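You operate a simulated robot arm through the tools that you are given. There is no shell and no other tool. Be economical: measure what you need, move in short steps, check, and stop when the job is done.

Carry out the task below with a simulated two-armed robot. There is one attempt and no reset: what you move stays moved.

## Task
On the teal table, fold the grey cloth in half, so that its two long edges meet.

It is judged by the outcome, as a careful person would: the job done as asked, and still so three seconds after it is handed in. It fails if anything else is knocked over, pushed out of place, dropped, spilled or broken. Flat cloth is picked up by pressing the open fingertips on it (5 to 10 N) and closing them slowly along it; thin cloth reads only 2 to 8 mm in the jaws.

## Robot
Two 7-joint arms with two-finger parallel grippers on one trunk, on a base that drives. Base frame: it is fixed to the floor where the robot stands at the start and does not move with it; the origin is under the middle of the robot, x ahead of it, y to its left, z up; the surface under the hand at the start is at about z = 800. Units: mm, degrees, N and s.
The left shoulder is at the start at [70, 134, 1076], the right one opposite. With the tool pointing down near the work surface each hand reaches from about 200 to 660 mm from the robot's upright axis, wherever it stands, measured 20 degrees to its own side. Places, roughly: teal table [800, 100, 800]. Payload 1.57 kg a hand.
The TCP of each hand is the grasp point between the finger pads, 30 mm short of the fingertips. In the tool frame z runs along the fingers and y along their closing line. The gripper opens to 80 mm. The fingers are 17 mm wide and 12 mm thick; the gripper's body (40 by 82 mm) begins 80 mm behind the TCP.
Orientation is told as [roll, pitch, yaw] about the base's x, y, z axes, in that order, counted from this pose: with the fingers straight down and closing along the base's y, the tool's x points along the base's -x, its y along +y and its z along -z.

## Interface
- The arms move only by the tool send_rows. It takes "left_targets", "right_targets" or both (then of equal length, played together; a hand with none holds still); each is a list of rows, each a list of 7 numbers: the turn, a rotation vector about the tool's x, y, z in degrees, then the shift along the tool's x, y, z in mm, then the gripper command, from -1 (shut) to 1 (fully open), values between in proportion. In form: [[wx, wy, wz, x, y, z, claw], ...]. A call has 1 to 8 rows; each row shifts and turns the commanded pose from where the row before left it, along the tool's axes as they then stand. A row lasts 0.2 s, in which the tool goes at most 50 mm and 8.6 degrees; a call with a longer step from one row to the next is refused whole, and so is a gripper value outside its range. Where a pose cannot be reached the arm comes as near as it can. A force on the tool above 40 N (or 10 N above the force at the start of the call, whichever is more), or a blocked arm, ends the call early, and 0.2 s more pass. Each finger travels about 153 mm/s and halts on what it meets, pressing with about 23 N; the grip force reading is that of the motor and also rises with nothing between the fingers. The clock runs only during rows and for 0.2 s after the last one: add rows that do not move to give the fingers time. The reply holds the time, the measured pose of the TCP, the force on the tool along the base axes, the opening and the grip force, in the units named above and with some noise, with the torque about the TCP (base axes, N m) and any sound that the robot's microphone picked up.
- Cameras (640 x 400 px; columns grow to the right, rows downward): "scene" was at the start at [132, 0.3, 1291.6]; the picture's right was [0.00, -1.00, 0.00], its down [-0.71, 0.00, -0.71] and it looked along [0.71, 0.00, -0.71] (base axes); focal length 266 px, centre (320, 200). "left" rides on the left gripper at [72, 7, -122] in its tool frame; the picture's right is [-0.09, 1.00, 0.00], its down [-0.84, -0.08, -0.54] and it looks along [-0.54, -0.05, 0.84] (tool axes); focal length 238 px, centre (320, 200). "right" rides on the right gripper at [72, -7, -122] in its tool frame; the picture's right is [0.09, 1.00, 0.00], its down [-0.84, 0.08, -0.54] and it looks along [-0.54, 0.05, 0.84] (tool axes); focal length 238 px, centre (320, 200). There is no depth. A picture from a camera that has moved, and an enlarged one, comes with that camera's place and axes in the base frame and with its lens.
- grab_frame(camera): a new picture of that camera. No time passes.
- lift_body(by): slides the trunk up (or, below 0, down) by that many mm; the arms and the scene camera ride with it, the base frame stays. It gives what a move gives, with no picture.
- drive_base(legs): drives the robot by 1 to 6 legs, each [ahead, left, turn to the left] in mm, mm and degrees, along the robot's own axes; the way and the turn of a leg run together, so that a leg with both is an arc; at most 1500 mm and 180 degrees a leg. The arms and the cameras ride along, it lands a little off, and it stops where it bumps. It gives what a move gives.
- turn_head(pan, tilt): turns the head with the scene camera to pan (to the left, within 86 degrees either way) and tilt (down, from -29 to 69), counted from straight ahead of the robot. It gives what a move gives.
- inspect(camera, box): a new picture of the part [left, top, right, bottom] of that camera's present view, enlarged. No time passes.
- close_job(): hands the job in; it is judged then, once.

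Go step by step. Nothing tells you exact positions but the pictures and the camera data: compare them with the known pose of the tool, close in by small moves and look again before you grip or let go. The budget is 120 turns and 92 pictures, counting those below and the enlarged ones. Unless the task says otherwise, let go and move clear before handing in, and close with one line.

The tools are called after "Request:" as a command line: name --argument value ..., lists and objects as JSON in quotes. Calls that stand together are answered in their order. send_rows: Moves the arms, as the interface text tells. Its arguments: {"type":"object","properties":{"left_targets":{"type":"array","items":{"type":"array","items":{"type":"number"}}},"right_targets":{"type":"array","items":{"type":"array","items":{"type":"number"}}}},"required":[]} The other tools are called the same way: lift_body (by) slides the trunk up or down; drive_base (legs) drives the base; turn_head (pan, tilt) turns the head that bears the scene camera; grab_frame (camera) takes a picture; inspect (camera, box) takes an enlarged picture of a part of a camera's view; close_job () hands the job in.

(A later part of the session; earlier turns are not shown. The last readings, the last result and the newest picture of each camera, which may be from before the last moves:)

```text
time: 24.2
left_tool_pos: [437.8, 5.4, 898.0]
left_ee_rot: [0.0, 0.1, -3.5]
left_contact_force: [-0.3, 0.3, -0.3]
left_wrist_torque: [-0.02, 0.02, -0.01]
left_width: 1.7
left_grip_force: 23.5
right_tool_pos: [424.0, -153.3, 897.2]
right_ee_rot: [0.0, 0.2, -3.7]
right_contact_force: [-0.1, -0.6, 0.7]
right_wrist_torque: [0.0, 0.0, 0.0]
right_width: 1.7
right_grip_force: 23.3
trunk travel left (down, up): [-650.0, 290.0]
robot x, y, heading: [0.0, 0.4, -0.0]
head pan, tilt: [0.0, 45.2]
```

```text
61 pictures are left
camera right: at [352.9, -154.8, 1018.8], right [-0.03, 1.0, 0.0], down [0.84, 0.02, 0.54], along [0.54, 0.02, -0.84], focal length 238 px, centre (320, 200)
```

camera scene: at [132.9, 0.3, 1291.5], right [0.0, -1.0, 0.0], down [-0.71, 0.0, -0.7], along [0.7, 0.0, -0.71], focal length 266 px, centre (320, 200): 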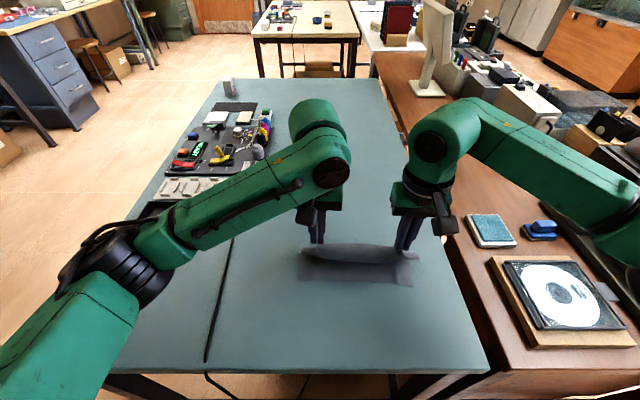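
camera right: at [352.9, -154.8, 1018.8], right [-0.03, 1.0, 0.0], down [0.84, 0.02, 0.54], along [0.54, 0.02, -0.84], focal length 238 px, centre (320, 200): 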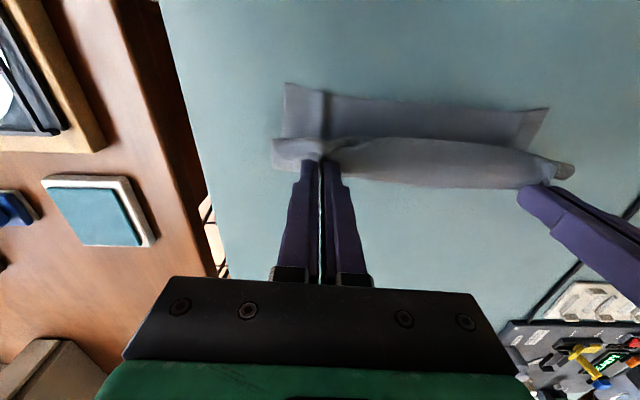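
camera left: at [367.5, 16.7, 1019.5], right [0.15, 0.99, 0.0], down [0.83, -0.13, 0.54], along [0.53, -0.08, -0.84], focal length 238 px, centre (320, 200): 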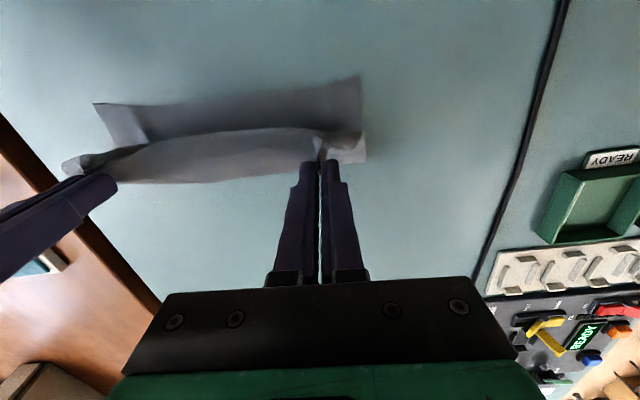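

The near edge hasn't moved and the cloth hangs over the fold. Now I tip both hands forward so the held edge turns over.

Request:
send_rows --left_targets '[[0, -8.5, 0, 0, 0, 0, -1], [0, -8.5, 0, 0, 0, 0, -1], [0, -8.5, 0, 0, 0, 0, -1], [0, -8.5, 0, 0, 0, 0, -1], [0, -8.5, 0, 0, 0, 0, -1], [0, 0, 0, 0, 0, 0, -1]]' --right_targets '[[0, -8.5, 0, 0, 0, 0, -1], [0, -8.5, 0, 0, 0, 0, -1], [0, -8.5, 0, 0, 0, 0, -1], [0, -8.5, 0, 0, 0, 0, -1], [0, -8.5, 0, 0, 0, 0, -1], [0, 0, 0, 0, 0, 0, -1]]'

Request:
grab_frame --camera "scene"

Request:
grab_frame --camera "left"

```text
time: 25.6
left_tool_pos: [438.5, 4.5, 897.0]
left_ee_rot: [-0.1, -42.5, -3.6]
left_contact_force: [0.6, 0.7, -0.3]
left_wrist_torque: [0.01, 0.01, 0.0]
left_width: 1.6
left_grip_force: 23.1
right_tool_pos: [423.2, -155.1, 897.3]
right_ee_rot: [0.0, -42.6, -3.6]
right_contact_force: [1.0, 0.4, 0.4]
right_wrist_torque: [-0.03, 0.01, -0.01]
right_width: 1.6
right_grip_force: 22.8
trunk travel left (down, up): [-650.0, 290.0]
robot x, y, heading: [-5.0, -0.3, 0.1]
head pan, tilt: [0.0, 45.2]
```

```text
60 pictures are left
camera scene: at [132.5, 0.2, 1291.6], right [0.0, -1.0, 0.0], down [-0.71, 0.0, -0.7], along [0.7, 0.0, -0.71], focal length 266 px, centre (320, 200)
```

scene: 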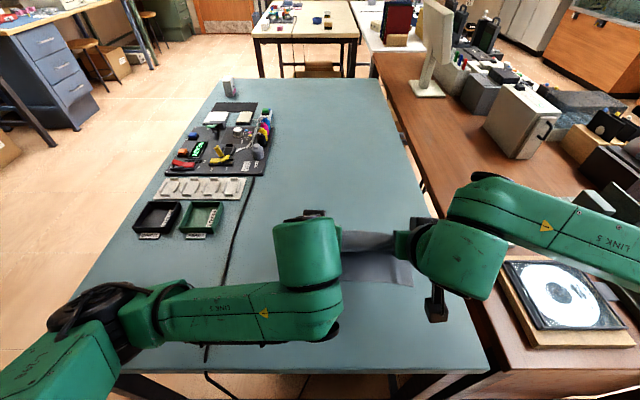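

```text
59 pictures are left
camera left: at [303.4, 20.5, 938.6], right [0.13, 0.99, 0.06], down [0.25, -0.09, 0.96], along [0.96, -0.11, -0.26], focal length 238 px, centre (320, 200)
```

left: 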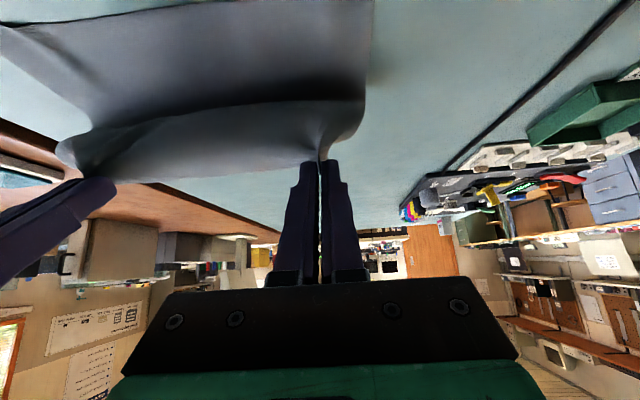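

The cloth hangs turned-over from the tips. I now lower both hands toward the near edge, stopping about 20 mm above the table to look.

Request:
send_rows --left_targets '[[0, 0, 0, 17.9, 0, 2.3, -1], [0, 0, 0, 17.9, 0, 2.3, -1], [0, 0, 0, 17.9, 0, 2.3, -1], [0, 0, 0, 17.8, 0, 2.2, -1], [0, 0, 0, 0, 0, 0, -1]]' --right_targets '[[0, 0, 0, 16.7, 0, 3.4, -1], [0, 0, 0, 16.7, 0, 3.4, -1], [0, 0, 0, 16.7, 0, 3.4, -1], [0, 0, 0, 16.6, 0, 3.3, -1], [0, 0, 0, 0, 0, 0, -1]]'

Request:
grab_frame --camera "scene"

Request:
grab_frame --camera "left"

Request:
grab_frame --camera "right"

```text
time: 26.8
left_tool_pos: [391.7, 7.3, 842.1]
left_ee_rot: [-0.1, -42.5, -3.6]
left_contact_force: [0.1, 0.2, -0.2]
left_wrist_torque: [0.06, -0.01, -0.01]
left_width: 1.9
left_grip_force: 22.6
right_tool_pos: [383.6, -150.6, 841.4]
right_ee_rot: [0.0, -42.5, -3.5]
right_contact_force: [0.0, -0.2, 0.7]
right_wrist_torque: [-0.02, 0.0, 0.01]
right_width: 1.5
right_grip_force: 23.1
trunk travel left (down, up): [-650.0, 290.0]
robot x, y, heading: [2.6, 0.7, -0.2]
head pan, tilt: [0.0, 45.2]
```

```text
58 pictures are left
camera scene: at [132.2, 0.1, 1291.6], right [0.0, -1.0, 0.0], down [-0.71, 0.0, -0.7], along [0.7, 0.0, -0.71], focal length 266 px, centre (320, 200)
```

scene: 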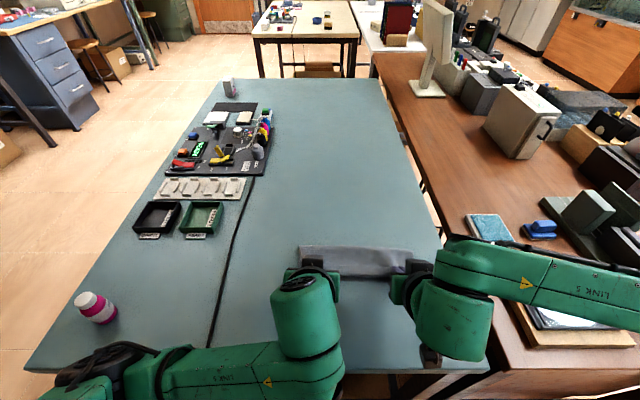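

```text
57 pictures are left
camera left: at [257.3, 23.0, 883.9], right [0.13, 0.99, 0.06], down [0.25, -0.09, 0.96], along [0.96, -0.11, -0.26], focal length 238 px, centre (320, 200)
```

left: 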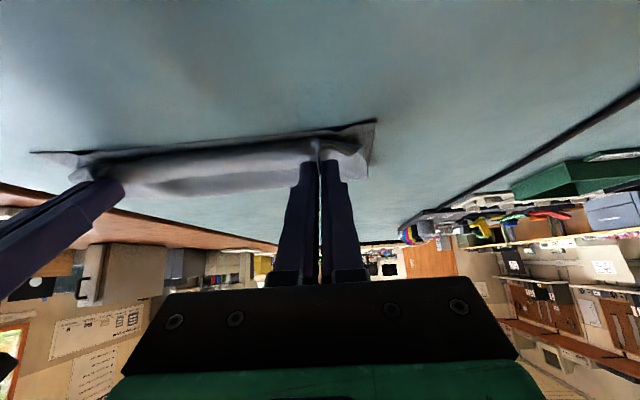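

```text
56 pictures are left
camera right: at [249.7, -148.1, 882.8], right [-0.01, 1.0, -0.06], down [0.26, 0.06, 0.96], along [0.97, -0.01, -0.26], focal length 238 px, centre (320, 200)
```

right: 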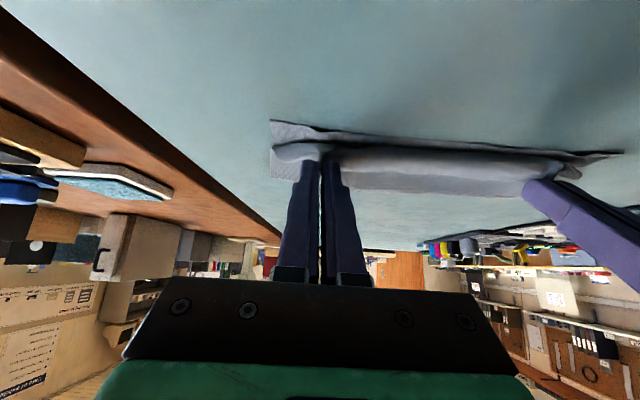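

Request:
inspect --camera "left" --box '[200, 100, 400, 225]'

Request:
inspect --camera "right" --box '[240, 100, 440, 225]'

Request:
inspect --camera "scene" --box '[280, 230, 440, 330]'

```text
3.20 times, centred on (300, 162) of left
camera zoom: at [257.3, 23.0, 883.9], right [0.13, 0.99, 0.06], down [0.25, -0.09, 0.96], along [0.96, -0.11, -0.26], focal length 763 px, centre (384, 320)
```

zoom: 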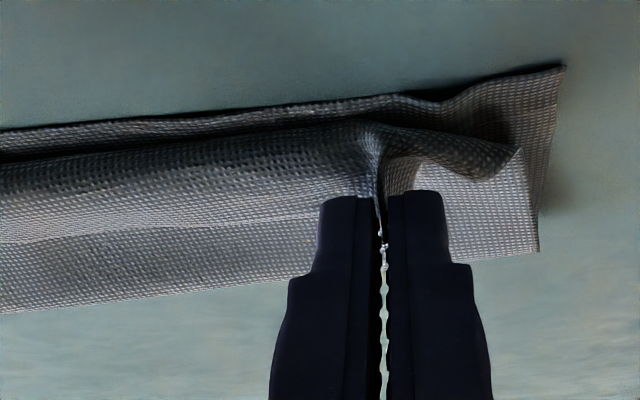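

```text
3.20 times, centred on (340, 162) of right
camera zoom: at [249.7, -148.1, 882.8], right [-0.01, 1.0, -0.06], down [0.26, 0.06, 0.96], along [0.97, -0.01, -0.26], focal length 763 px, centre (256, 320)
```

zoom: 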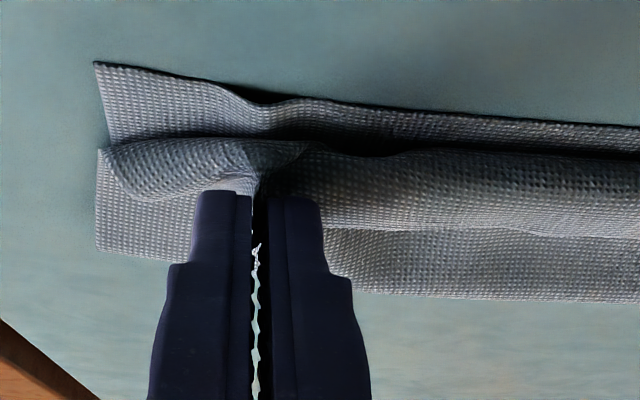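

```text
4.00 times, centred on (360, 280) of scene
camera zoom: at [132.2, 0.1, 1291.6], right [0.0, -1.0, 0.0], down [-0.71, 0.0, -0.7], along [0.7, 0.0, -0.71], focal length 1065 px, centre (160, -120)
```

zoom: 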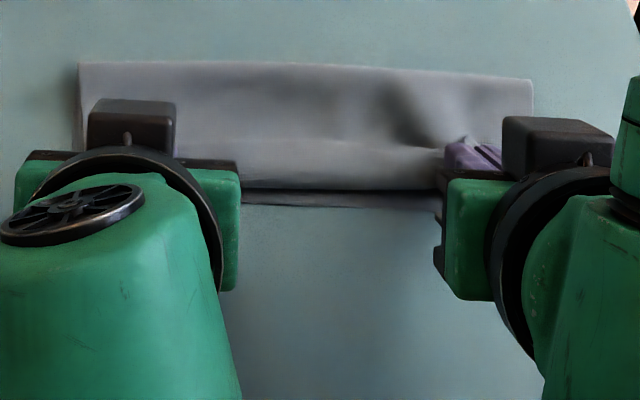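

The layers line up well: the near edge of the lower layer shows just past the upper layer, with the held hem curled up at the tips. I lower about 11 mm more so the cloth rests on the table.

Request:
send_rows --left_targets '[[0, 0, 0, 3.7, 0, 4, -1], [0, 0, 0, 3.7, 0, 4, -1], [0, 0, 0, 0, 0, 0, -1]]' --right_targets '[[0, 0, 0, 3.7, 0, 4, -1], [0, 0, 0, 3.7, 0, 4, -1], [0, 0, 0, 0, 0, 0, -1]]'

Request:
inspect --camera "left" --box '[200, 100, 400, 225]'

Request:
inspect --camera "right" --box '[240, 100, 440, 225]'

```text
time: 27.6
left_tool_pos: [391.0, 7.6, 832.3]
left_ee_rot: [0.0, -42.5, -3.5]
left_contact_force: [-0.2, 0.2, -0.2]
left_wrist_torque: [-0.02, -0.05, -0.01]
left_width: 1.8
left_grip_force: 23.0
right_tool_pos: [383.6, -151.8, 831.4]
right_ee_rot: [-0.1, -42.5, -3.6]
right_contact_force: [-0.9, 0.8, 0.1]
right_wrist_torque: [0.02, 0.01, 0.01]
right_width: 1.8
right_grip_force: 22.7
trunk travel left (down, up): [-650.0, 290.0]
robot x, y, heading: [-1.9, -1.6, -0.1]
head pan, tilt: [0.0, 45.2]
```

```text
3.20 times, centred on (300, 162) of left
camera zoom: at [256.9, 23.3, 873.4], right [0.13, 0.99, 0.06], down [0.25, -0.09, 0.96], along [0.96, -0.11, -0.25], focal length 763 px, centre (384, 320)
```

zoom: 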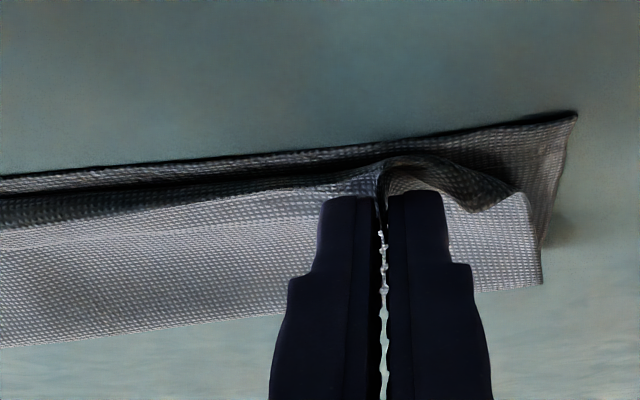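

```text
3.20 times, centred on (340, 162) of right
camera zoom: at [249.3, -148.2, 872.3], right [-0.01, 1.0, -0.06], down [0.25, 0.06, 0.96], along [0.97, -0.01, -0.25], focal length 763 px, centre (256, 320)
```

zoom: 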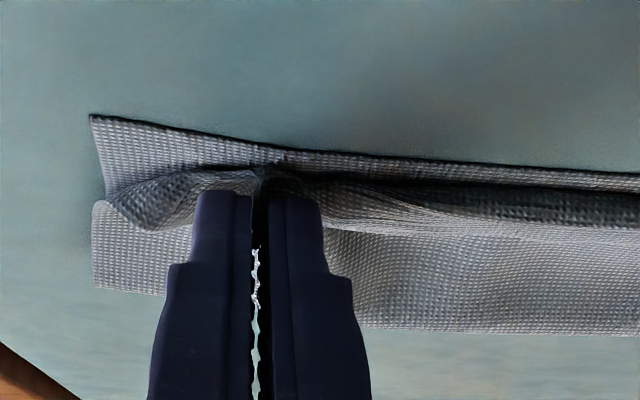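

The hem now rests just above the lower layer. I open slightly while drawing the hands back toward the robot so the hem unrolls outward, then retreat.

Request:
send_rows --left_targets '[[0, 0, 0, 0, 0, 0, -0.9], [0, 0, 0, 2.2, 0, -2, -0.85], [0, 0, 0, 2.2, 0, -2, -0.75], [0, 0, 0, 3, 0, -4, -0.65], [0, 0, 0, 0, 0, -8, -0.6], [0, 0, 0, 0, 0, -20, -0.6]]' --right_targets '[[0, 0, 0, 0, 0, 0, -0.9], [0, 0, 0, 2.2, 0, -2, -0.85], [0, 0, 0, 2.2, 0, -2, -0.75], [0, 0, 0, 3, 0, -4, -0.65], [0, 0, 0, 0, 0, -8, -0.6], [0, 0, 0, 0, 0, -20, -0.6]]'

Request:
inspect --camera "left" --box '[200, 100, 400, 225]'

Request:
inspect --camera "right" --box '[240, 100, 440, 225]'

Request:
inspect --camera "scene" --box '[280, 230, 440, 330]'

```text
time: 29.0
left_tool_pos: [361.3, 9.4, 854.7]
left_ee_rot: [-0.1, -42.6, -3.6]
left_contact_force: [0.8, -0.1, 0.3]
left_wrist_torque: [-0.01, -0.02, 0.0]
left_width: 16.0
left_grip_force: 0.0
right_tool_pos: [378.4, -147.2, 831.5]
right_ee_rot: [0.5, -42.5, -3.6]
right_contact_force: [0.2, 0.5, -0.5]
right_wrist_torque: [-0.01, 0.0, 0.0]
right_width: 15.8
right_grip_force: 0.0
right hand out of reach, approached as far as the arm can: row 3, 4, 5, 6
trunk travel left (down, up): [-650.0, 290.0]
robot x, y, heading: [-1.8, 0.5, -0.0]
head pan, tilt: [0.0, 45.2]
```

```text
3.20 times, centred on (300, 162) of left
camera zoom: at [226.8, 25.3, 894.6], right [0.13, 0.99, 0.06], down [0.25, -0.09, 0.96], along [0.96, -0.11, -0.26], focal length 763 px, centre (384, 320)
```

zoom: 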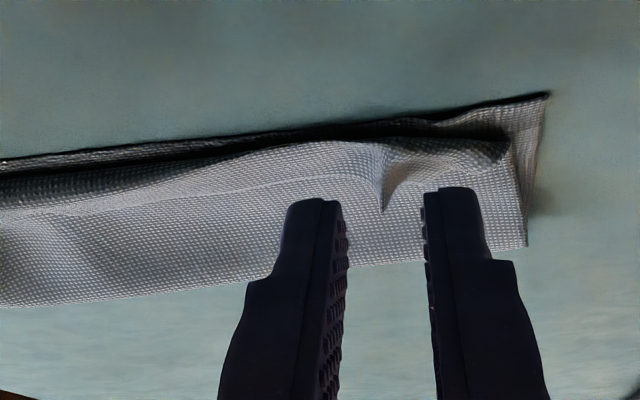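

```text
3.20 times, centred on (340, 162) of right
camera zoom: at [244.0, -146.2, 872.6], right [-0.01, 1.0, -0.06], down [0.25, 0.06, 0.97], along [0.97, 0.0, -0.25], focal length 763 px, centre (256, 320)
```

zoom: 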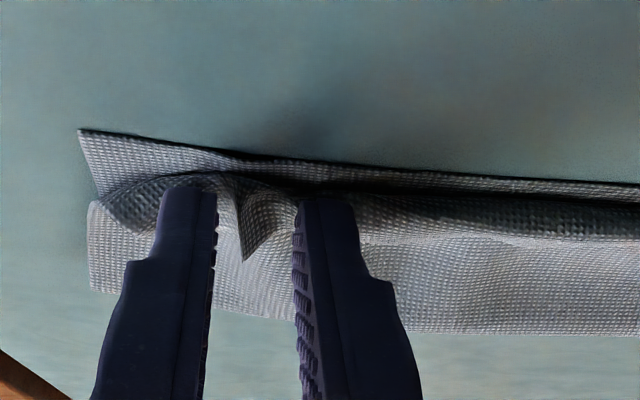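

```text
4.00 times, centred on (360, 280) of scene
camera zoom: at [131.2, 0.0, 1291.7], right [0.0, -1.0, 0.0], down [-0.71, 0.0, -0.71], along [0.71, 0.0, -0.71], focal length 1065 px, centre (160, -120)
```

zoom: 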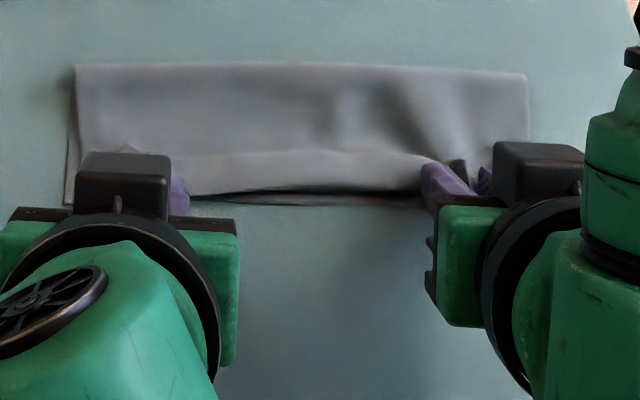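

The hem still lies rolled back on top in places. I take both hands up and clear so I can see it properly.

Request:
send_rows --left_targets '[[0, 0, 0, -20, 0, -22, -0.6], [0, 0, 0, -20, 0, -22, -0.6], [0, 8.5, 0, 0, 0, 0, -0.6], [0, 8.5, 0, 0, 0, 0, -0.6], [0, 8.5, 0, 0, 0, 0, -0.6], [0, 8.5, 0, 0, 0, 0, -0.6], [0, 8.5, 0, 0, 0, 0, -0.6], [0, 0, 0, 10, 45, 0, -1]]' --right_targets '[[0, 0, 0, -20, 0, -22, -0.6], [0, 0, 0, -20, 0, -22, -0.6], [0, 8.5, 0, 0, 0, 0, -0.6], [0, 8.5, 0, 0, 0, 0, -0.6], [0, 8.5, 0, 0, 0, 0, -0.6], [0, 8.5, 0, 0, 0, 0, -0.6], [0, 8.5, 0, 0, 0, 0, -0.6], [0, 0, 0, 10, -45, 0, -1]]'

Request:
send_rows --left_targets '[[0, 0, 0, 0, 45, 0, -1], [0, 0, 0, 0, 45, 0, -1]]' --right_targets '[[0, 0, 0, 0, -40, 0, -1], [0, 0, 0, 0, -40, 0, -1]]'

Request:
inspect --camera "scene" --box '[280, 230, 440, 330]'

```text
time: 29.4
left_tool_pos: [361.4, 10.4, 868.8]
left_ee_rot: [-0.1, -42.4, -3.5]
left_contact_force: [0.3, -0.1, 0.2]
left_wrist_torque: [-0.03, -0.01, 0.0]
left_width: 16.0
left_grip_force: 0.0
right_tool_pos: [369.6, -137.9, 828.9]
right_ee_rot: [1.3, -40.2, -3.8]
right_contact_force: [0.1, -0.4, 8.9]
right_wrist_torque: [-0.06, -0.13, -0.01]
right_width: 1.7
right_grip_force: 23.1
trunk travel left (down, up): [-650.0, 290.0]
robot x, y, heading: [0.0, 0.7, 0.1]
head pan, tilt: [0.0, 45.2]
stopped in row 1 (right hand): the force on the tool passed its limit at 94 N (the readings are from after the stop); the commanded pose is now the measured one
```

```text
time: 29.8
left_tool_pos: [364.6, 55.1, 869.8]
left_ee_rot: [-0.2, -42.9, -3.7]
left_contact_force: [1.1, -0.5, -0.5]
left_wrist_torque: [-0.02, 0.04, 0.01]
left_width: 0.1
left_grip_force: 21.5
right_tool_pos: [372.5, -150.5, 828.0]
right_ee_rot: [2.8, -40.6, -3.4]
right_contact_force: [-2.8, 1.9, 17.7]
right_wrist_torque: [-0.12, -0.1, -0.02]
right_width: 1.7
right_grip_force: 23.3
right hand out of reach, approached as far as the arm can: row 1, 2
trunk travel left (down, up): [-650.0, 290.0]
robot x, y, heading: [-0.6, -0.6, 0.0]
head pan, tilt: [0.0, 45.2]
stopped in row 2 (right hand): the force on the tool passed its limit at 49 N (the readings are from after the stop); the commanded pose is now the measured one
```

```text
4.00 times, centred on (360, 280) of scene
camera zoom: at [129.7, 2.5, 1291.7], right [0.0, -1.0, 0.0], down [-0.71, 0.0, -0.71], along [0.71, 0.0, -0.71], focal length 1065 px, centre (160, -120)
```

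zoom: 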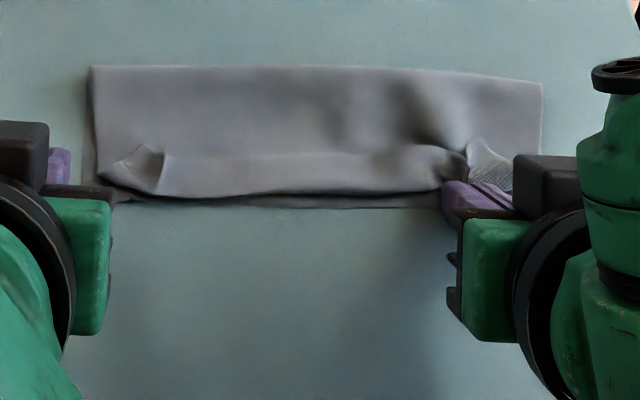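

The right arm was at its reach limit, pressed on the table, and its fingers shut on the cloth again. I open it first, in place.

Request:
send_rows --right_targets '[[0, 0, 0, 0, 0, 0, -0.8], [0, 0, 0, 0, 0, 0, -0.6], [0, 0, 0, 0, 0, 0, -0.5]]'

Request:
grab_frame --camera "right"

Request:
grab_frame --camera "scene"

```text
time: 30.6
left_tool_pos: [364.4, 54.8, 869.5]
left_ee_rot: [-0.3, -42.9, -3.6]
left_contact_force: [-0.8, -0.6, -0.2]
left_wrist_torque: [0.02, 0.01, -0.01]
left_width: 0.0
left_grip_force: 21.0
right_tool_pos: [371.4, -150.7, 829.1]
right_ee_rot: [2.7, -40.6, -3.3]
right_contact_force: [3.5, 5.3, 24.2]
right_wrist_torque: [-0.17, -0.45, 0.18]
right_width: 14.2
right_grip_force: 0.0
trunk travel left (down, up): [-650.0, 290.0]
robot x, y, heading: [2.7, 0.2, -0.0]
head pan, tilt: [0.0, 45.2]
```

```text
46 pictures are left
camera right: at [238.1, -153.5, 873.7], right [-0.04, 1.0, -0.02], down [0.28, 0.04, 0.96], along [0.96, 0.03, -0.28], focal length 238 px, centre (320, 200)
```

right: 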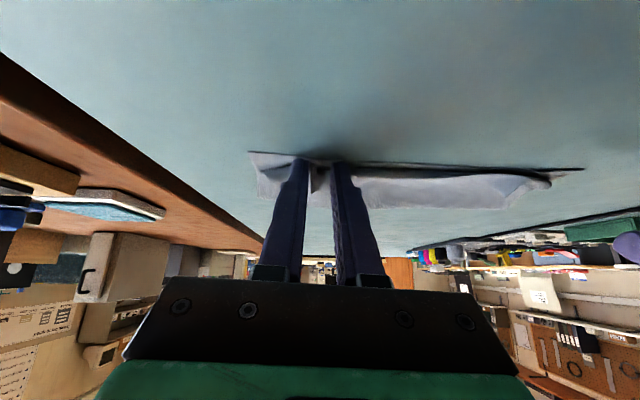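

```text
45 pictures are left
camera scene: at [129.9, 3.1, 1292.1], right [0.0, -1.0, 0.0], down [-0.71, 0.0, -0.71], along [0.71, 0.0, -0.71], focal length 266 px, centre (320, 200)
```

scene: 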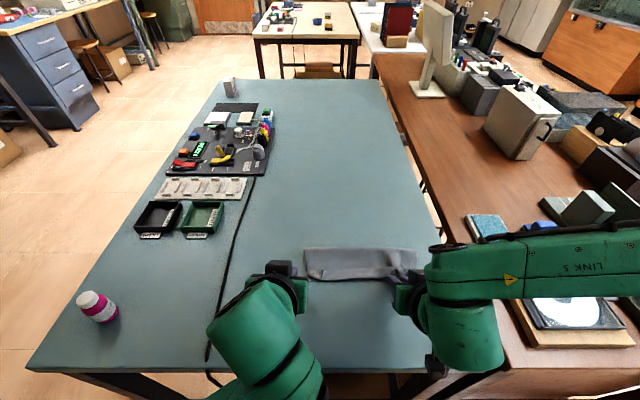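

Fingers are open but still pressing down. I raise the right hand in small steps, up and slightly forward where the arm has reach.

Request:
send_rows --right_targets '[[0, 0, 0, -3.5, 0, -2, -0.5], [0, 0, 0, -3.5, 0, -3, -0.5], [0, 0, 0, -3.5, 0, -3, -0.5]]'

```text
time: 31.4
left_tool_pos: [365.6, 53.9, 870.0]
left_ee_rot: [-0.2, -42.8, -3.7]
left_contact_force: [0.3, -0.1, -0.7]
left_wrist_torque: [0.02, -0.03, -0.02]
left_width: 0.3
left_grip_force: 21.0
right_tool_pos: [373.5, -153.2, 839.0]
right_ee_rot: [2.9, -40.1, -3.4]
right_contact_force: [0.3, -0.1, -0.1]
right_wrist_torque: [-0.01, 0.0, 0.01]
right_width: 20.0
right_grip_force: 0.0
trunk travel left (down, up): [-650.0, 290.0]
robot x, y, heading: [1.9, 0.8, -0.1]
head pan, tilt: [0.0, 45.2]
```

Free of contact now. I continue upward and untilt gradually.

Request:
send_rows --right_targets '[[0, 0, 0, -7, 0, -6, -0.5], [0, 0, 0, -8, 0, -8, -0.5], [0, 0, 0, -8, 0, -8, -0.5], [0, 6, 0, 0, 0, -4, -0.5], [0, 8, 0, 0, 0, -4, -0.5], [0, 8, 0, 0, 0, -4, -0.5], [0, 8, 0, 0, 0, -4, -0.5], [0, 8, 0, 0, 0, -4, -0.5]]'

```text
time: 33.2
left_tool_pos: [366.4, 53.0, 868.3]
left_ee_rot: [-0.1, -42.7, -3.8]
left_contact_force: [0.3, 0.4, -0.5]
left_wrist_torque: [-0.03, -0.01, 0.01]
left_width: 0.0
left_grip_force: 21.4
right_tool_pos: [369.6, -156.0, 888.2]
right_ee_rot: [2.2, -2.0, -1.7]
right_contact_force: [-0.3, 0.7, -0.2]
right_wrist_torque: [0.03, -0.03, -0.01]
right_width: 19.8
right_grip_force: 0.0
trunk travel left (down, up): [-650.0, 290.0]
robot x, y, heading: [-1.8, 0.9, 0.1]
head pan, tilt: [0.0, 45.2]
```

Now both hands go up and out to the sides so I get a clear view; the left is untilted too.

Request:
send_rows --left_targets '[[0, 8.5, 0, 0, 0, -10, -1], [0, 8.5, 0, 0, 0, -10, -1], [0, 8.5, 0, 0, 0, -10, -1], [0, 8.5, 0, 0, 0, -5, -1], [0, 8.5, 0, 0, 0, 0, -1], [0, 0, 0, 0, 40, 0, -1], [0, 0, 0, 0, 40, 0, -1]]' --right_targets '[[-2, 2, 0, 0, 0, -20, -0.5], [0, 0, 1.5, 0, 0, -20, -0.5], [0, 0, 0, 0, 0, 0, -0.5], [0, 0, 0, -15, -20, 0, -0.5], [0, 0, 0, -15, -20, 0, -0.5], [0, 0, 0, -15, -30, 0, -0.5], [0, 0, 0, 0, 0, 0, -0.5]]'

Request:
grab_frame --camera "scene"

Request:
inspect --camera "scene" --box '[280, 230, 440, 330]'

```text
time: 33.9
left_tool_pos: [350.7, 104.5, 835.5]
left_ee_rot: [15.0, -22.2, -10.9]
left_contact_force: [0.5, 0.5, 0.5]
left_wrist_torque: [-0.01, 0.02, -0.03]
left_width: 0.0
left_grip_force: 21.3
left hand out of reach, approached as far as the arm can: row 2, 3
right_tool_pos: [368.3, -154.8, 928.7]
right_ee_rot: [4.0, 0.0, -3.1]
right_contact_force: [0.1, 0.3, 0.2]
right_wrist_torque: [-0.07, -0.01, 0.02]
right_width: 20.0
right_grip_force: 0.1
trunk travel left (down, up): [-650.0, 290.0]
robot x, y, heading: [0.1, -1.5, 0.1]
head pan, tilt: [0.0, 45.2]
stopped in row 3 (left hand): the arm was blocked; the commanded pose is now the measured one
```

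```text
44 pictures are left
camera scene: at [132.8, 3.0, 1291.6], right [0.0, -1.0, 0.0], down [-0.71, 0.0, -0.7], along [0.7, 0.0, -0.71], focal length 266 px, centre (320, 200)
```

scene: 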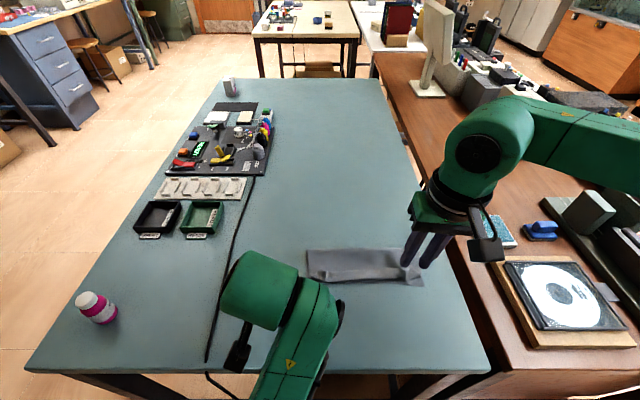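

```text
4.00 times, centred on (360, 280) of scene
camera zoom: at [132.8, 3.0, 1291.6], right [0.0, -1.0, 0.0], down [-0.71, 0.0, -0.7], along [0.7, 0.0, -0.71], focal length 1065 px, centre (160, -120)
```

zoom: 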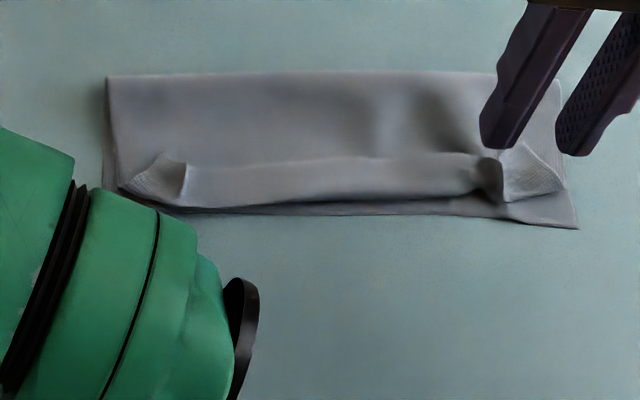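

The left arm had folded up against its near limit. I bring it forward and up, in small steps, to free the view.

Request:
send_rows --left_targets '[[0, 0, 0, -12, 0, -12, -1], [0, 0, 0, -20, 0, -20, -1], [0, 0, 0, -20, 5, -20, -1], [0, 0, 0, -20, 10, -20, -1], [-7, 5, 0, 0, 0, 0, -1], [-7, 8, 0, 0, 0, 0, -1], [0, 8, 5, 0, 0, 0, -1], [0, 0, 0, -20, 20, 0, -1]]' --right_targets '[[0, 0, 0, 0, 0, -10, -0.5], [-4, 0, 0, 0, 0, -10, -0.5], [0, 0, 0, 0, 0, 0, -0.5], [0, 0, 0, 0, 0, 0, -0.5], [0, 0, 0, 0, 0, 0, -0.5], [0, 0, 0, 0, 0, 0, -0.5], [0, 0, 0, 0, 0, 0, -0.5], [0, 0, 0, 0, 0, 0, -0.5]]'

Request:
grab_frame --camera "right"

Request:
inspect --camera "scene" --box '[280, 230, 440, 330]'

```text
refused: row 6 steps farther than a row can; nothing moved
```

```text
42 pictures are left
camera right: at [296.6, -164.9, 1049.1], right [-0.04, 1.0, 0.07], down [0.84, -0.01, 0.55], along [0.54, 0.08, -0.83], focal length 238 px, centre (320, 200)
```

right: 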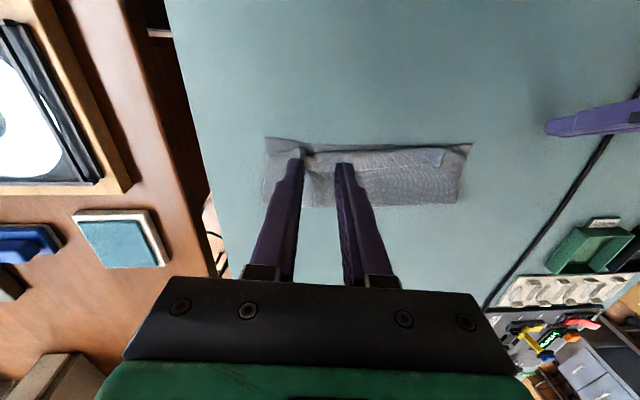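

```text
4.00 times, centred on (360, 280) of scene
camera zoom: at [132.8, 3.0, 1291.6], right [0.0, -1.0, 0.0], down [-0.71, 0.0, -0.7], along [0.7, 0.0, -0.71], focal length 1065 px, centre (160, -120)
```

zoom: 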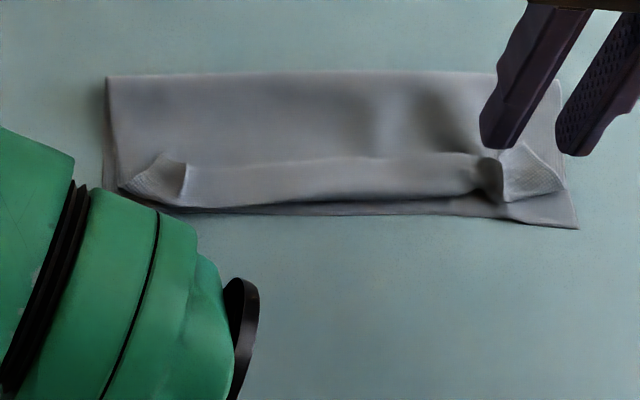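

Request:
send_rows --left_targets '[[0, 0, 0, -12, 0, -12, -1], [0, 0, 0, -20, 0, -20, -1], [0, 0, 0, -20, 5, -20, -1], [0, 0, 0, -20, 10, -20, -1], [-6, 5, 0, 0, 0, 0, -1], [-5, 6, 0, 0, 0, 0, -1], [-4, 6, 4, 0, 0, 0, -1], [0, 4, 4, 0, 0, 0, -1]]' --right_targets '[[0, 0, 0, 0, 0, 0, -0.5], [-4, 0, 0, 0, 0, 0, -0.5], [0, 0, 0, 0, 0, 0, -0.5], [0, 0, 0, 0, 0, 0, -0.5], [0, 0, 0, 0, 0, 0, -0.5], [0, 0, 0, 0, 0, 0, -0.5], [0, 0, 0, 0, 0, 0, -0.5], [0, 0, 0, 0, 0, 0, -0.5]]'

Request:
inspect --camera "right" --box '[250, 120, 490, 270]'

```text
time: 34.5
left_tool_pos: [358.5, 137.6, 846.0]
left_ee_rot: [28.4, -18.7, -16.7]
left_contact_force: [0.0, 0.1, -0.3]
left_wrist_torque: [-0.02, -0.01, 0.0]
left_width: 0.0
left_grip_force: 21.8
left hand out of reach, approached as far as the arm can: row 2
right_tool_pos: [367.7, -157.4, 928.5]
right_ee_rot: [7.0, 0.0, -3.0]
right_contact_force: [0.6, 0.2, 0.0]
right_wrist_torque: [0.01, 0.0, -0.01]
right_width: 20.0
right_grip_force: 0.0
trunk travel left (down, up): [-650.0, 290.0]
robot x, y, heading: [2.0, -2.2, 0.1]
head pan, tilt: [0.0, 45.2]
stopped in row 2 (left hand): the arm was blocked; the commanded pose is now the measured one
```

```text
2.67 times, centred on (370, 195) of right
camera zoom: at [296.2, -173.0, 1047.9], right [-0.04, 0.99, 0.12], down [0.84, -0.03, 0.55], along [0.55, 0.12, -0.83], focal length 636 px, centre (187, 213)
```

zoom: 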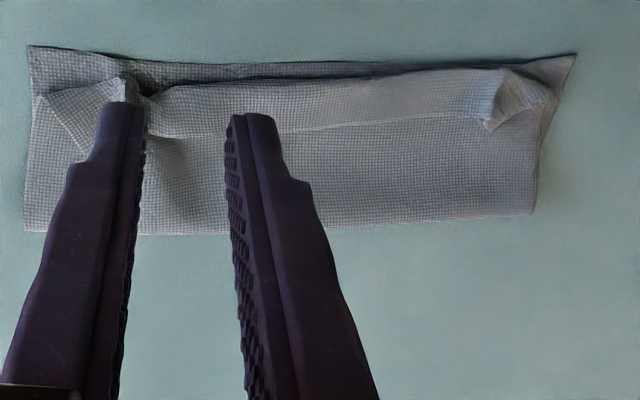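

The zoom shows the hem, about 15 mm wide, folded back on top, so it must be unrolled. First I get the left arm out of its cramped pose by going forward only.

Request:
send_rows --left_targets '[[0, 0, 0, -10, 0, 0, -1], [0, 0, 0, -15, 0, 0, -1], [0, 0, 0, -15, 0, 0, -1], [0, 0, 0, -15, 0, 0, -1], [5, 0, 0, -15, 0, 0, -1], [5, 0, 0, 0, 0, 0, -1]]'

```text
time: 35.6
left_tool_pos: [412.5, 164.2, 850.2]
left_ee_rot: [35.3, -15.0, -18.3]
left_contact_force: [0.1, 1.0, -0.1]
left_wrist_torque: [-0.02, -0.01, 0.0]
left_width: 0.2
left_grip_force: 22.0
right_tool_pos: [368.9, -156.2, 928.2]
right_ee_rot: [6.8, -0.1, -2.9]
right_contact_force: [-0.1, 0.5, -0.5]
right_wrist_torque: [-0.01, 0.01, 0.0]
right_width: 20.0
right_grip_force: 0.0
trunk travel left (down, up): [-650.0, 290.0]
robot x, y, heading: [1.3, -0.5, 0.1]
head pan, tilt: [0.0, 45.2]
stopped in row 5 (left hand): the arm was blocked; the commanded pose is now the measured one
```

Request:
grab_frame --camera "scene"

```text
39 pictures are left
camera scene: at [132.6, 0.3, 1291.6], right [0.0, -1.0, 0.0], down [-0.71, 0.0, -0.7], along [0.7, 0.0, -0.71], focal length 266 px, centre (320, 200)
```

scene: 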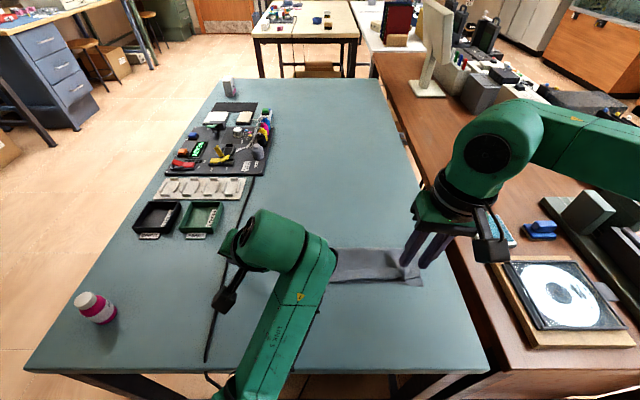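

The left forearm hangs low near the table edge, which is what blocks it. I raise that hand straight up and forward first.

Request:
send_rows --left_targets '[[0, 0, 0, -10, 8, -8, -1], [0, 0, 0, -14.4, 12, -12, -1], [0, 0, 0, -14.4, 12, -12, -1], [0, 0, 0, -14.4, 12, -12, -1], [0, 0, 0, -14.4, 12, -12, -1]]'

```text
time: 36.4
left_tool_pos: [434.3, 210.3, 892.4]
left_ee_rot: [44.4, -10.9, -17.6]
left_contact_force: [-1.3, 0.1, 0.3]
left_wrist_torque: [0.02, -0.01, 0.04]
left_width: 0.0
left_grip_force: 21.7
right_tool_pos: [367.6, -156.7, 928.7]
right_ee_rot: [6.9, 0.1, -2.9]
right_contact_force: [0.0, 0.3, -0.4]
right_wrist_torque: [-0.01, -0.01, 0.01]
right_width: 20.0
right_grip_force: 0.1
trunk travel left (down, up): [-650.0, 290.0]
robot x, y, heading: [1.0, -2.3, -0.1]
head pan, tilt: [0.0, 45.2]
stopped in row 4 (left hand): the arm was blocked; the commanded pose is now the measured one
```

Request:
turn_head --pan 35 --tilt 62

Request:
grab_frame --camera "scene"

```text
time: 37.5
left_tool_pos: [433.8, 210.3, 891.4]
left_ee_rot: [44.5, -10.9, -17.7]
left_contact_force: [0.2, 0.8, -0.8]
left_wrist_torque: [-0.03, -0.01, 0.0]
left_width: 0.0
left_grip_force: 21.1
right_tool_pos: [367.8, -157.5, 929.7]
right_ee_rot: [6.9, 0.0, -2.9]
right_contact_force: [0.5, -0.1, 0.1]
right_wrist_torque: [0.02, 0.02, 0.0]
right_width: 20.1
right_grip_force: 0.0
trunk travel left (down, up): [-650.0, 290.0]
robot x, y, heading: [1.4, 1.8, -0.2]
head pan, tilt: [35.0, 62.0]
```

```text
38 pictures are left
camera scene: at [103.8, 36.8, 1270.1], right [0.57, -0.82, 0.0], down [-0.72, -0.51, -0.47], along [0.38, 0.27, -0.88], focal length 266 px, centre (320, 200)
```

scene: 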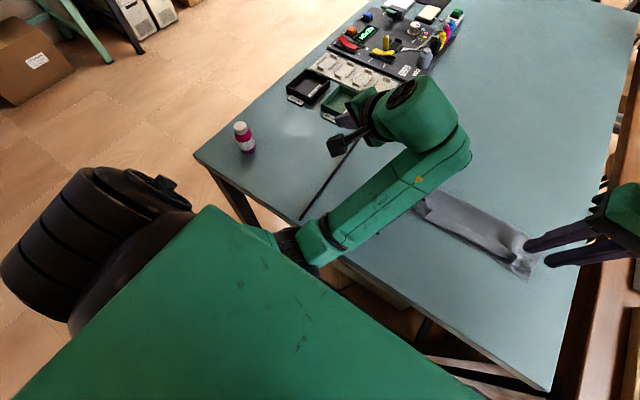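

The left forearm lies across the table's near edge, with the elbow in front of it. Raising the trunk should free it.

Request:
lift_body --by 40

```text
time: 38.3
left_tool_pos: [435.1, 210.5, 930.8]
left_ee_rot: [44.4, -10.9, -17.6]
left_contact_force: [-0.6, -0.9, -1.1]
left_wrist_torque: [0.01, 0.01, -0.01]
left_width: 0.1
left_grip_force: 21.5
right_tool_pos: [367.6, -155.8, 968.7]
right_ee_rot: [7.0, 0.1, -3.0]
right_contact_force: [0.7, 0.4, 0.2]
right_wrist_torque: [-0.01, -0.02, -0.01]
right_width: 20.2
right_grip_force: 0.2
trunk travel left (down, up): [-690.0, 250.0]
robot x, y, heading: [1.4, -4.9, -0.2]
head pan, tilt: [35.0, 62.0]
```

Free. Now I turn the left hand back upright, moving it forward a little at the same time.

Request:
send_rows --left_targets '[[0, 0, 0, -28, 2.7, 10, -1], [0, 0, 0, -28, 2.7, 10, -1], [7.5, -0.7, -2.7, 0, 0, 0, -1], [7.5, -0.7, -2.7, 0, 0, 0, -1], [7.5, -0.7, -2.7, 0, 0, 0, -1], [7.5, -0.7, -2.7, 0, 0, 0, -1], [7.5, -0.7, -2.7, 0, 0, 0, -1]]'

```text
time: 40.1
left_tool_pos: [495.8, 247.6, 931.8]
left_ee_rot: [8.5, -19.3, -5.2]
left_contact_force: [0.1, 0.4, -0.3]
left_wrist_torque: [0.02, 0.01, 0.0]
left_width: 0.1
left_grip_force: 21.3
left hand out of reach, approached as far as the arm can: row 7
right_tool_pos: [367.8, -156.8, 970.0]
right_ee_rot: [6.9, 0.0, -3.0]
right_contact_force: [-0.2, 0.3, -0.7]
right_wrist_torque: [-0.01, -0.01, 0.0]
right_width: 20.1
right_grip_force: 0.0
trunk travel left (down, up): [-690.0, 250.0]
robot x, y, heading: [-3.7, 0.3, 0.1]
head pan, tilt: [35.0, 62.0]
stopped in row 7 (left hand): the arm was blocked; the commanded pose is now the measured one
```

Request:
send_rows --left_targets '[[0, 0, 0, 0, 0, -25, -1], [2, 6, 0, 0, -15, 0, -1], [3, 6, 0, 0, -15, 0, -1], [3, 6, 0, 0, -15, 0, -1], [0, 0, 0, 0, 0, 0, -1]]' --right_targets '[[3, 0, 0, -20, -10, 0, -0.5], [4, 0, 0, -20, -10, 0, -0.5], [0, 0, 0, -20, -20, 0, -0.5], [0, 0, 0, -20, -20, 0, -0.5], [0, 0, 0, -10, -20, 0, -0.5]]'

Request:
turn_head --pan 0 --tilt 55

Request:
grab_frame --camera "scene"

```text
time: 41.3
left_tool_pos: [533.7, 217.7, 913.5]
left_ee_rot: [-0.2, -1.5, -3.8]
left_contact_force: [-0.1, 0.8, 0.7]
left_wrist_torque: [0.0, 0.01, 0.0]
left_width: 0.2
left_grip_force: 20.8
left hand out of reach, approached as far as the arm can: row 1, 2, 3, 4
right_tool_pos: [453.7, -241.9, 966.8]
right_ee_rot: [-0.1, 0.0, -3.1]
right_contact_force: [1.3, -0.1, -0.1]
right_wrist_torque: [-0.01, -0.01, 0.0]
right_width: 20.1
right_grip_force: 0.1
trunk travel left (down, up): [-690.0, 250.0]
robot x, y, heading: [2.0, -2.1, 0.3]
head pan, tilt: [35.0, 62.0]
```

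```text
time: 42.3
left_tool_pos: [533.0, 218.7, 913.4]
left_ee_rot: [0.0, -1.3, -3.8]
left_contact_force: [0.4, 0.6, -0.2]
left_wrist_torque: [0.02, -0.01, 0.0]
left_width: 0.0
left_grip_force: 21.1
right_tool_pos: [453.3, -240.6, 965.4]
right_ee_rot: [-0.1, 0.0, -3.1]
right_contact_force: [-0.1, -0.1, 0.2]
right_wrist_torque: [-0.03, 0.01, -0.03]
right_width: 19.9
right_grip_force: 0.0
trunk travel left (down, up): [-690.0, 250.0]
robot x, y, heading: [-0.4, 1.0, -0.1]
head pan, tilt: [0.0, 55.0]
```

```text
37 pictures are left
camera scene: at [123.2, 0.0, 1318.4], right [0.0, -1.0, 0.0], down [-0.82, 0.0, -0.57], along [0.57, 0.0, -0.82], focal length 266 px, centre (320, 200)
```

scene: 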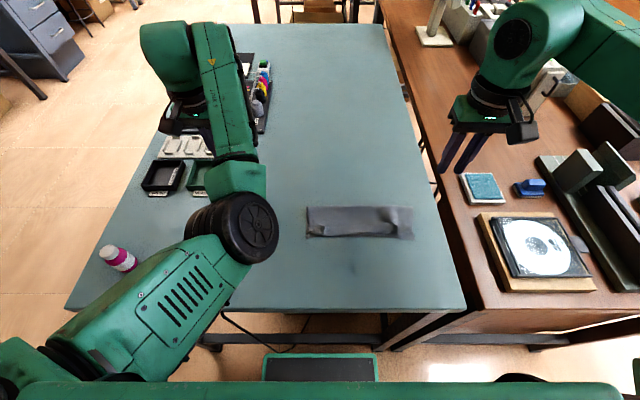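

Both hands are clear now. A closer look at the cloth.

Request:
inspect --camera "scene" --box '[294, 192, 430, 254]'

Request:
grab_frame --camera "right"

```text
4.71 times, centred on (362, 223) of scene
camera zoom: at [123.2, 0.0, 1318.4], right [0.0, -1.0, 0.0], down [-0.82, 0.0, -0.57], along [0.57, 0.0, -0.82], focal length 1253 px, centre (122, 92)
```

zoom: 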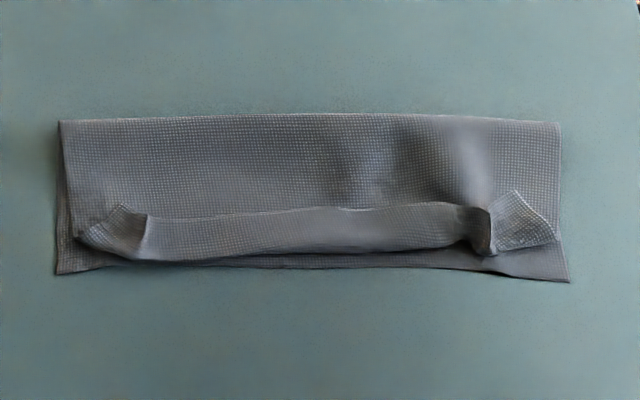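

```text
35 pictures are left
camera right: at [382.2, -242.7, 1087.6], right [-0.04, 1.0, 0.0], down [0.84, 0.03, 0.54], along [0.54, 0.02, -0.84], focal length 238 px, centre (320, 200)
```

right: 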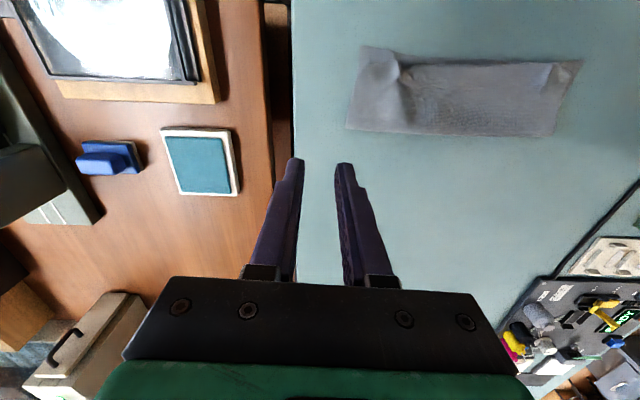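

The hem is folded back along the near edge, with its crease at x ≈ 389 and its free edge at x ≈ 407. I'll flip it outward by sweeping the right fingertips lightly from behind the free edge toward the robot. First I move the right hand over x ≈ 424, y ≈ −90, fingers wide.

Request:
send_rows --right_targets '[[0, 0, 0, 9, 37, 0, 1], [0, 0, 0, 9, 37, 0, 1], [0, 0, 0, 9, 37, 0, 1], [0, 0, 0, 10, 38, 0, 1], [0, 0, 0, 0, 0, 40, 1], [0, 0, 0, 0, 0, 40, 1], [0, 0, 0, 0, 0, 32, 1], [0, 0, 0, 0, 0, 0, 1]]'

Request:
inspect --camera "right" --box '[160, 60, 480, 260]'

```text
time: 44.1
left_tool_pos: [533.2, 219.0, 912.9]
left_ee_rot: [-0.1, -1.4, -3.8]
left_contact_force: [0.0, 0.1, -0.3]
left_wrist_torque: [0.01, 0.0, 0.0]
left_width: 0.2
left_grip_force: 21.2
right_tool_pos: [425.6, -90.9, 854.5]
right_ee_rot: [-0.1, 0.0, -3.0]
right_contact_force: [0.0, -0.6, 0.4]
right_wrist_torque: [0.0, 0.01, 0.02]
right_width: 79.8
right_grip_force: 0.1
trunk travel left (down, up): [-690.0, 250.0]
robot x, y, heading: [-1.1, 1.3, -0.1]
head pan, tilt: [0.0, 55.0]
```

```text
2.00 times, centred on (320, 160) of right
camera zoom: at [353.9, -92.1, 975.9], right [-0.04, 1.0, 0.0], down [0.84, 0.03, 0.54], along [0.54, 0.02, -0.84], focal length 477 px, centre (320, 280)
```

zoom: 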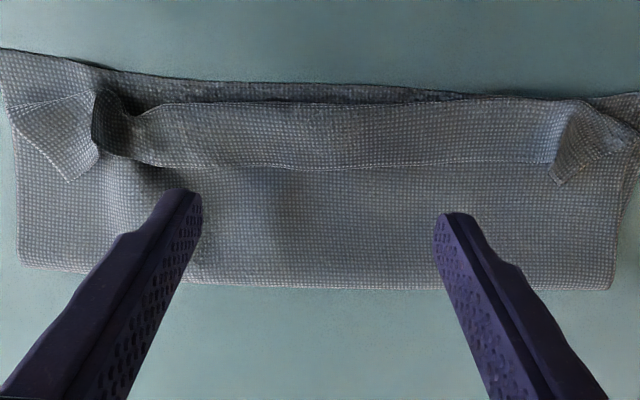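

The hem's free edge is at x ≈ 413 and the fingers' front faces at about 417. I lower until they touch lightly.

Request:
send_rows --right_targets '[[0, 0, 0, -3, 0, 10, 1], [0, 0, 0, 0, 0, 8, 1], [0, 0, 0, 0, 0, 3, 1], [0, 0, 0, 0, 0, 0, 1]]'

Request:
send_rows --right_targets '[[0, 0, 0, 0, 0, 1, 1], [0, 0, 0, 0, 0, 0, 1]]'

```text
time: 45.1
left_tool_pos: [533.2, 218.7, 912.3]
left_ee_rot: [-0.1, -1.5, -3.8]
left_contact_force: [0.3, -0.3, 0.1]
left_wrist_torque: [0.0, -0.01, 0.0]
left_width: 0.0
left_grip_force: 21.3
right_tool_pos: [426.1, -91.0, 833.3]
right_ee_rot: [-0.2, 0.0, -3.0]
right_contact_force: [0.0, -0.5, -0.1]
right_wrist_torque: [0.03, 0.0, 0.01]
right_width: 80.0
right_grip_force: 0.0
trunk travel left (down, up): [-690.0, 250.0]
robot x, y, heading: [1.8, -2.7, -0.2]
head pan, tilt: [0.0, 55.0]
```

```text
time: 45.7
left_tool_pos: [532.4, 219.8, 912.6]
left_ee_rot: [-0.1, -1.4, -3.8]
left_contact_force: [0.8, 0.0, 0.4]
left_wrist_torque: [0.0, -0.01, -0.04]
left_width: 0.0
left_grip_force: 21.1
right_tool_pos: [427.6, -90.3, 831.9]
right_ee_rot: [-0.3, 0.0, -2.9]
right_contact_force: [-0.4, -0.2, 0.7]
right_wrist_torque: [0.02, 0.01, 0.04]
right_width: 80.1
right_grip_force: 0.0
trunk travel left (down, up): [-690.0, 250.0]
robot x, y, heading: [-2.8, -0.1, 0.2]
head pan, tilt: [0.0, 55.0]
```

Just at touching height. I sweep toward the robot, slowly.

Request:
send_rows --right_targets '[[0, 0, 0, 5, 0, 0.3, 1], [0, 0, 0, 5, 0, 0, 1], [0, 0, 0, 5, 0, 0, 1], [0, 0, 0, 5, 0, 0, 1], [0, 0, 0, 5, 0, 0, 1], [0, 0, 0, 5, 0, 0, 1]]'

Request:
inspect --camera "right" --box '[160, 60, 480, 260]'

```text
time: 47.1
left_tool_pos: [533.0, 217.7, 912.9]
left_ee_rot: [-0.1, -1.4, -3.8]
left_contact_force: [-0.3, -0.5, -0.8]
left_wrist_torque: [0.01, -0.02, -0.01]
left_width: 0.1
left_grip_force: 21.1
right_tool_pos: [396.5, -89.5, 832.4]
right_ee_rot: [-0.2, 0.0, -3.1]
right_contact_force: [-0.1, 1.2, 0.8]
right_wrist_torque: [0.02, 0.01, 0.01]
right_width: 80.2
right_grip_force: 0.0
trunk travel left (down, up): [-690.0, 250.0]
robot x, y, heading: [1.2, -1.0, -0.1]
head pan, tilt: [0.0, 55.0]
```

```text
2.00 times, centred on (320, 160) of right
camera zoom: at [326.6, -90.8, 953.7], right [-0.04, 1.0, 0.0], down [0.84, 0.03, 0.54], along [0.54, 0.02, -0.84], focal length 477 px, centre (320, 280)
```

zoom: 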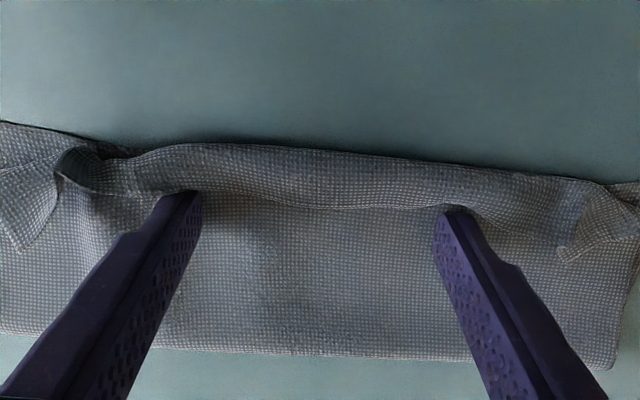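

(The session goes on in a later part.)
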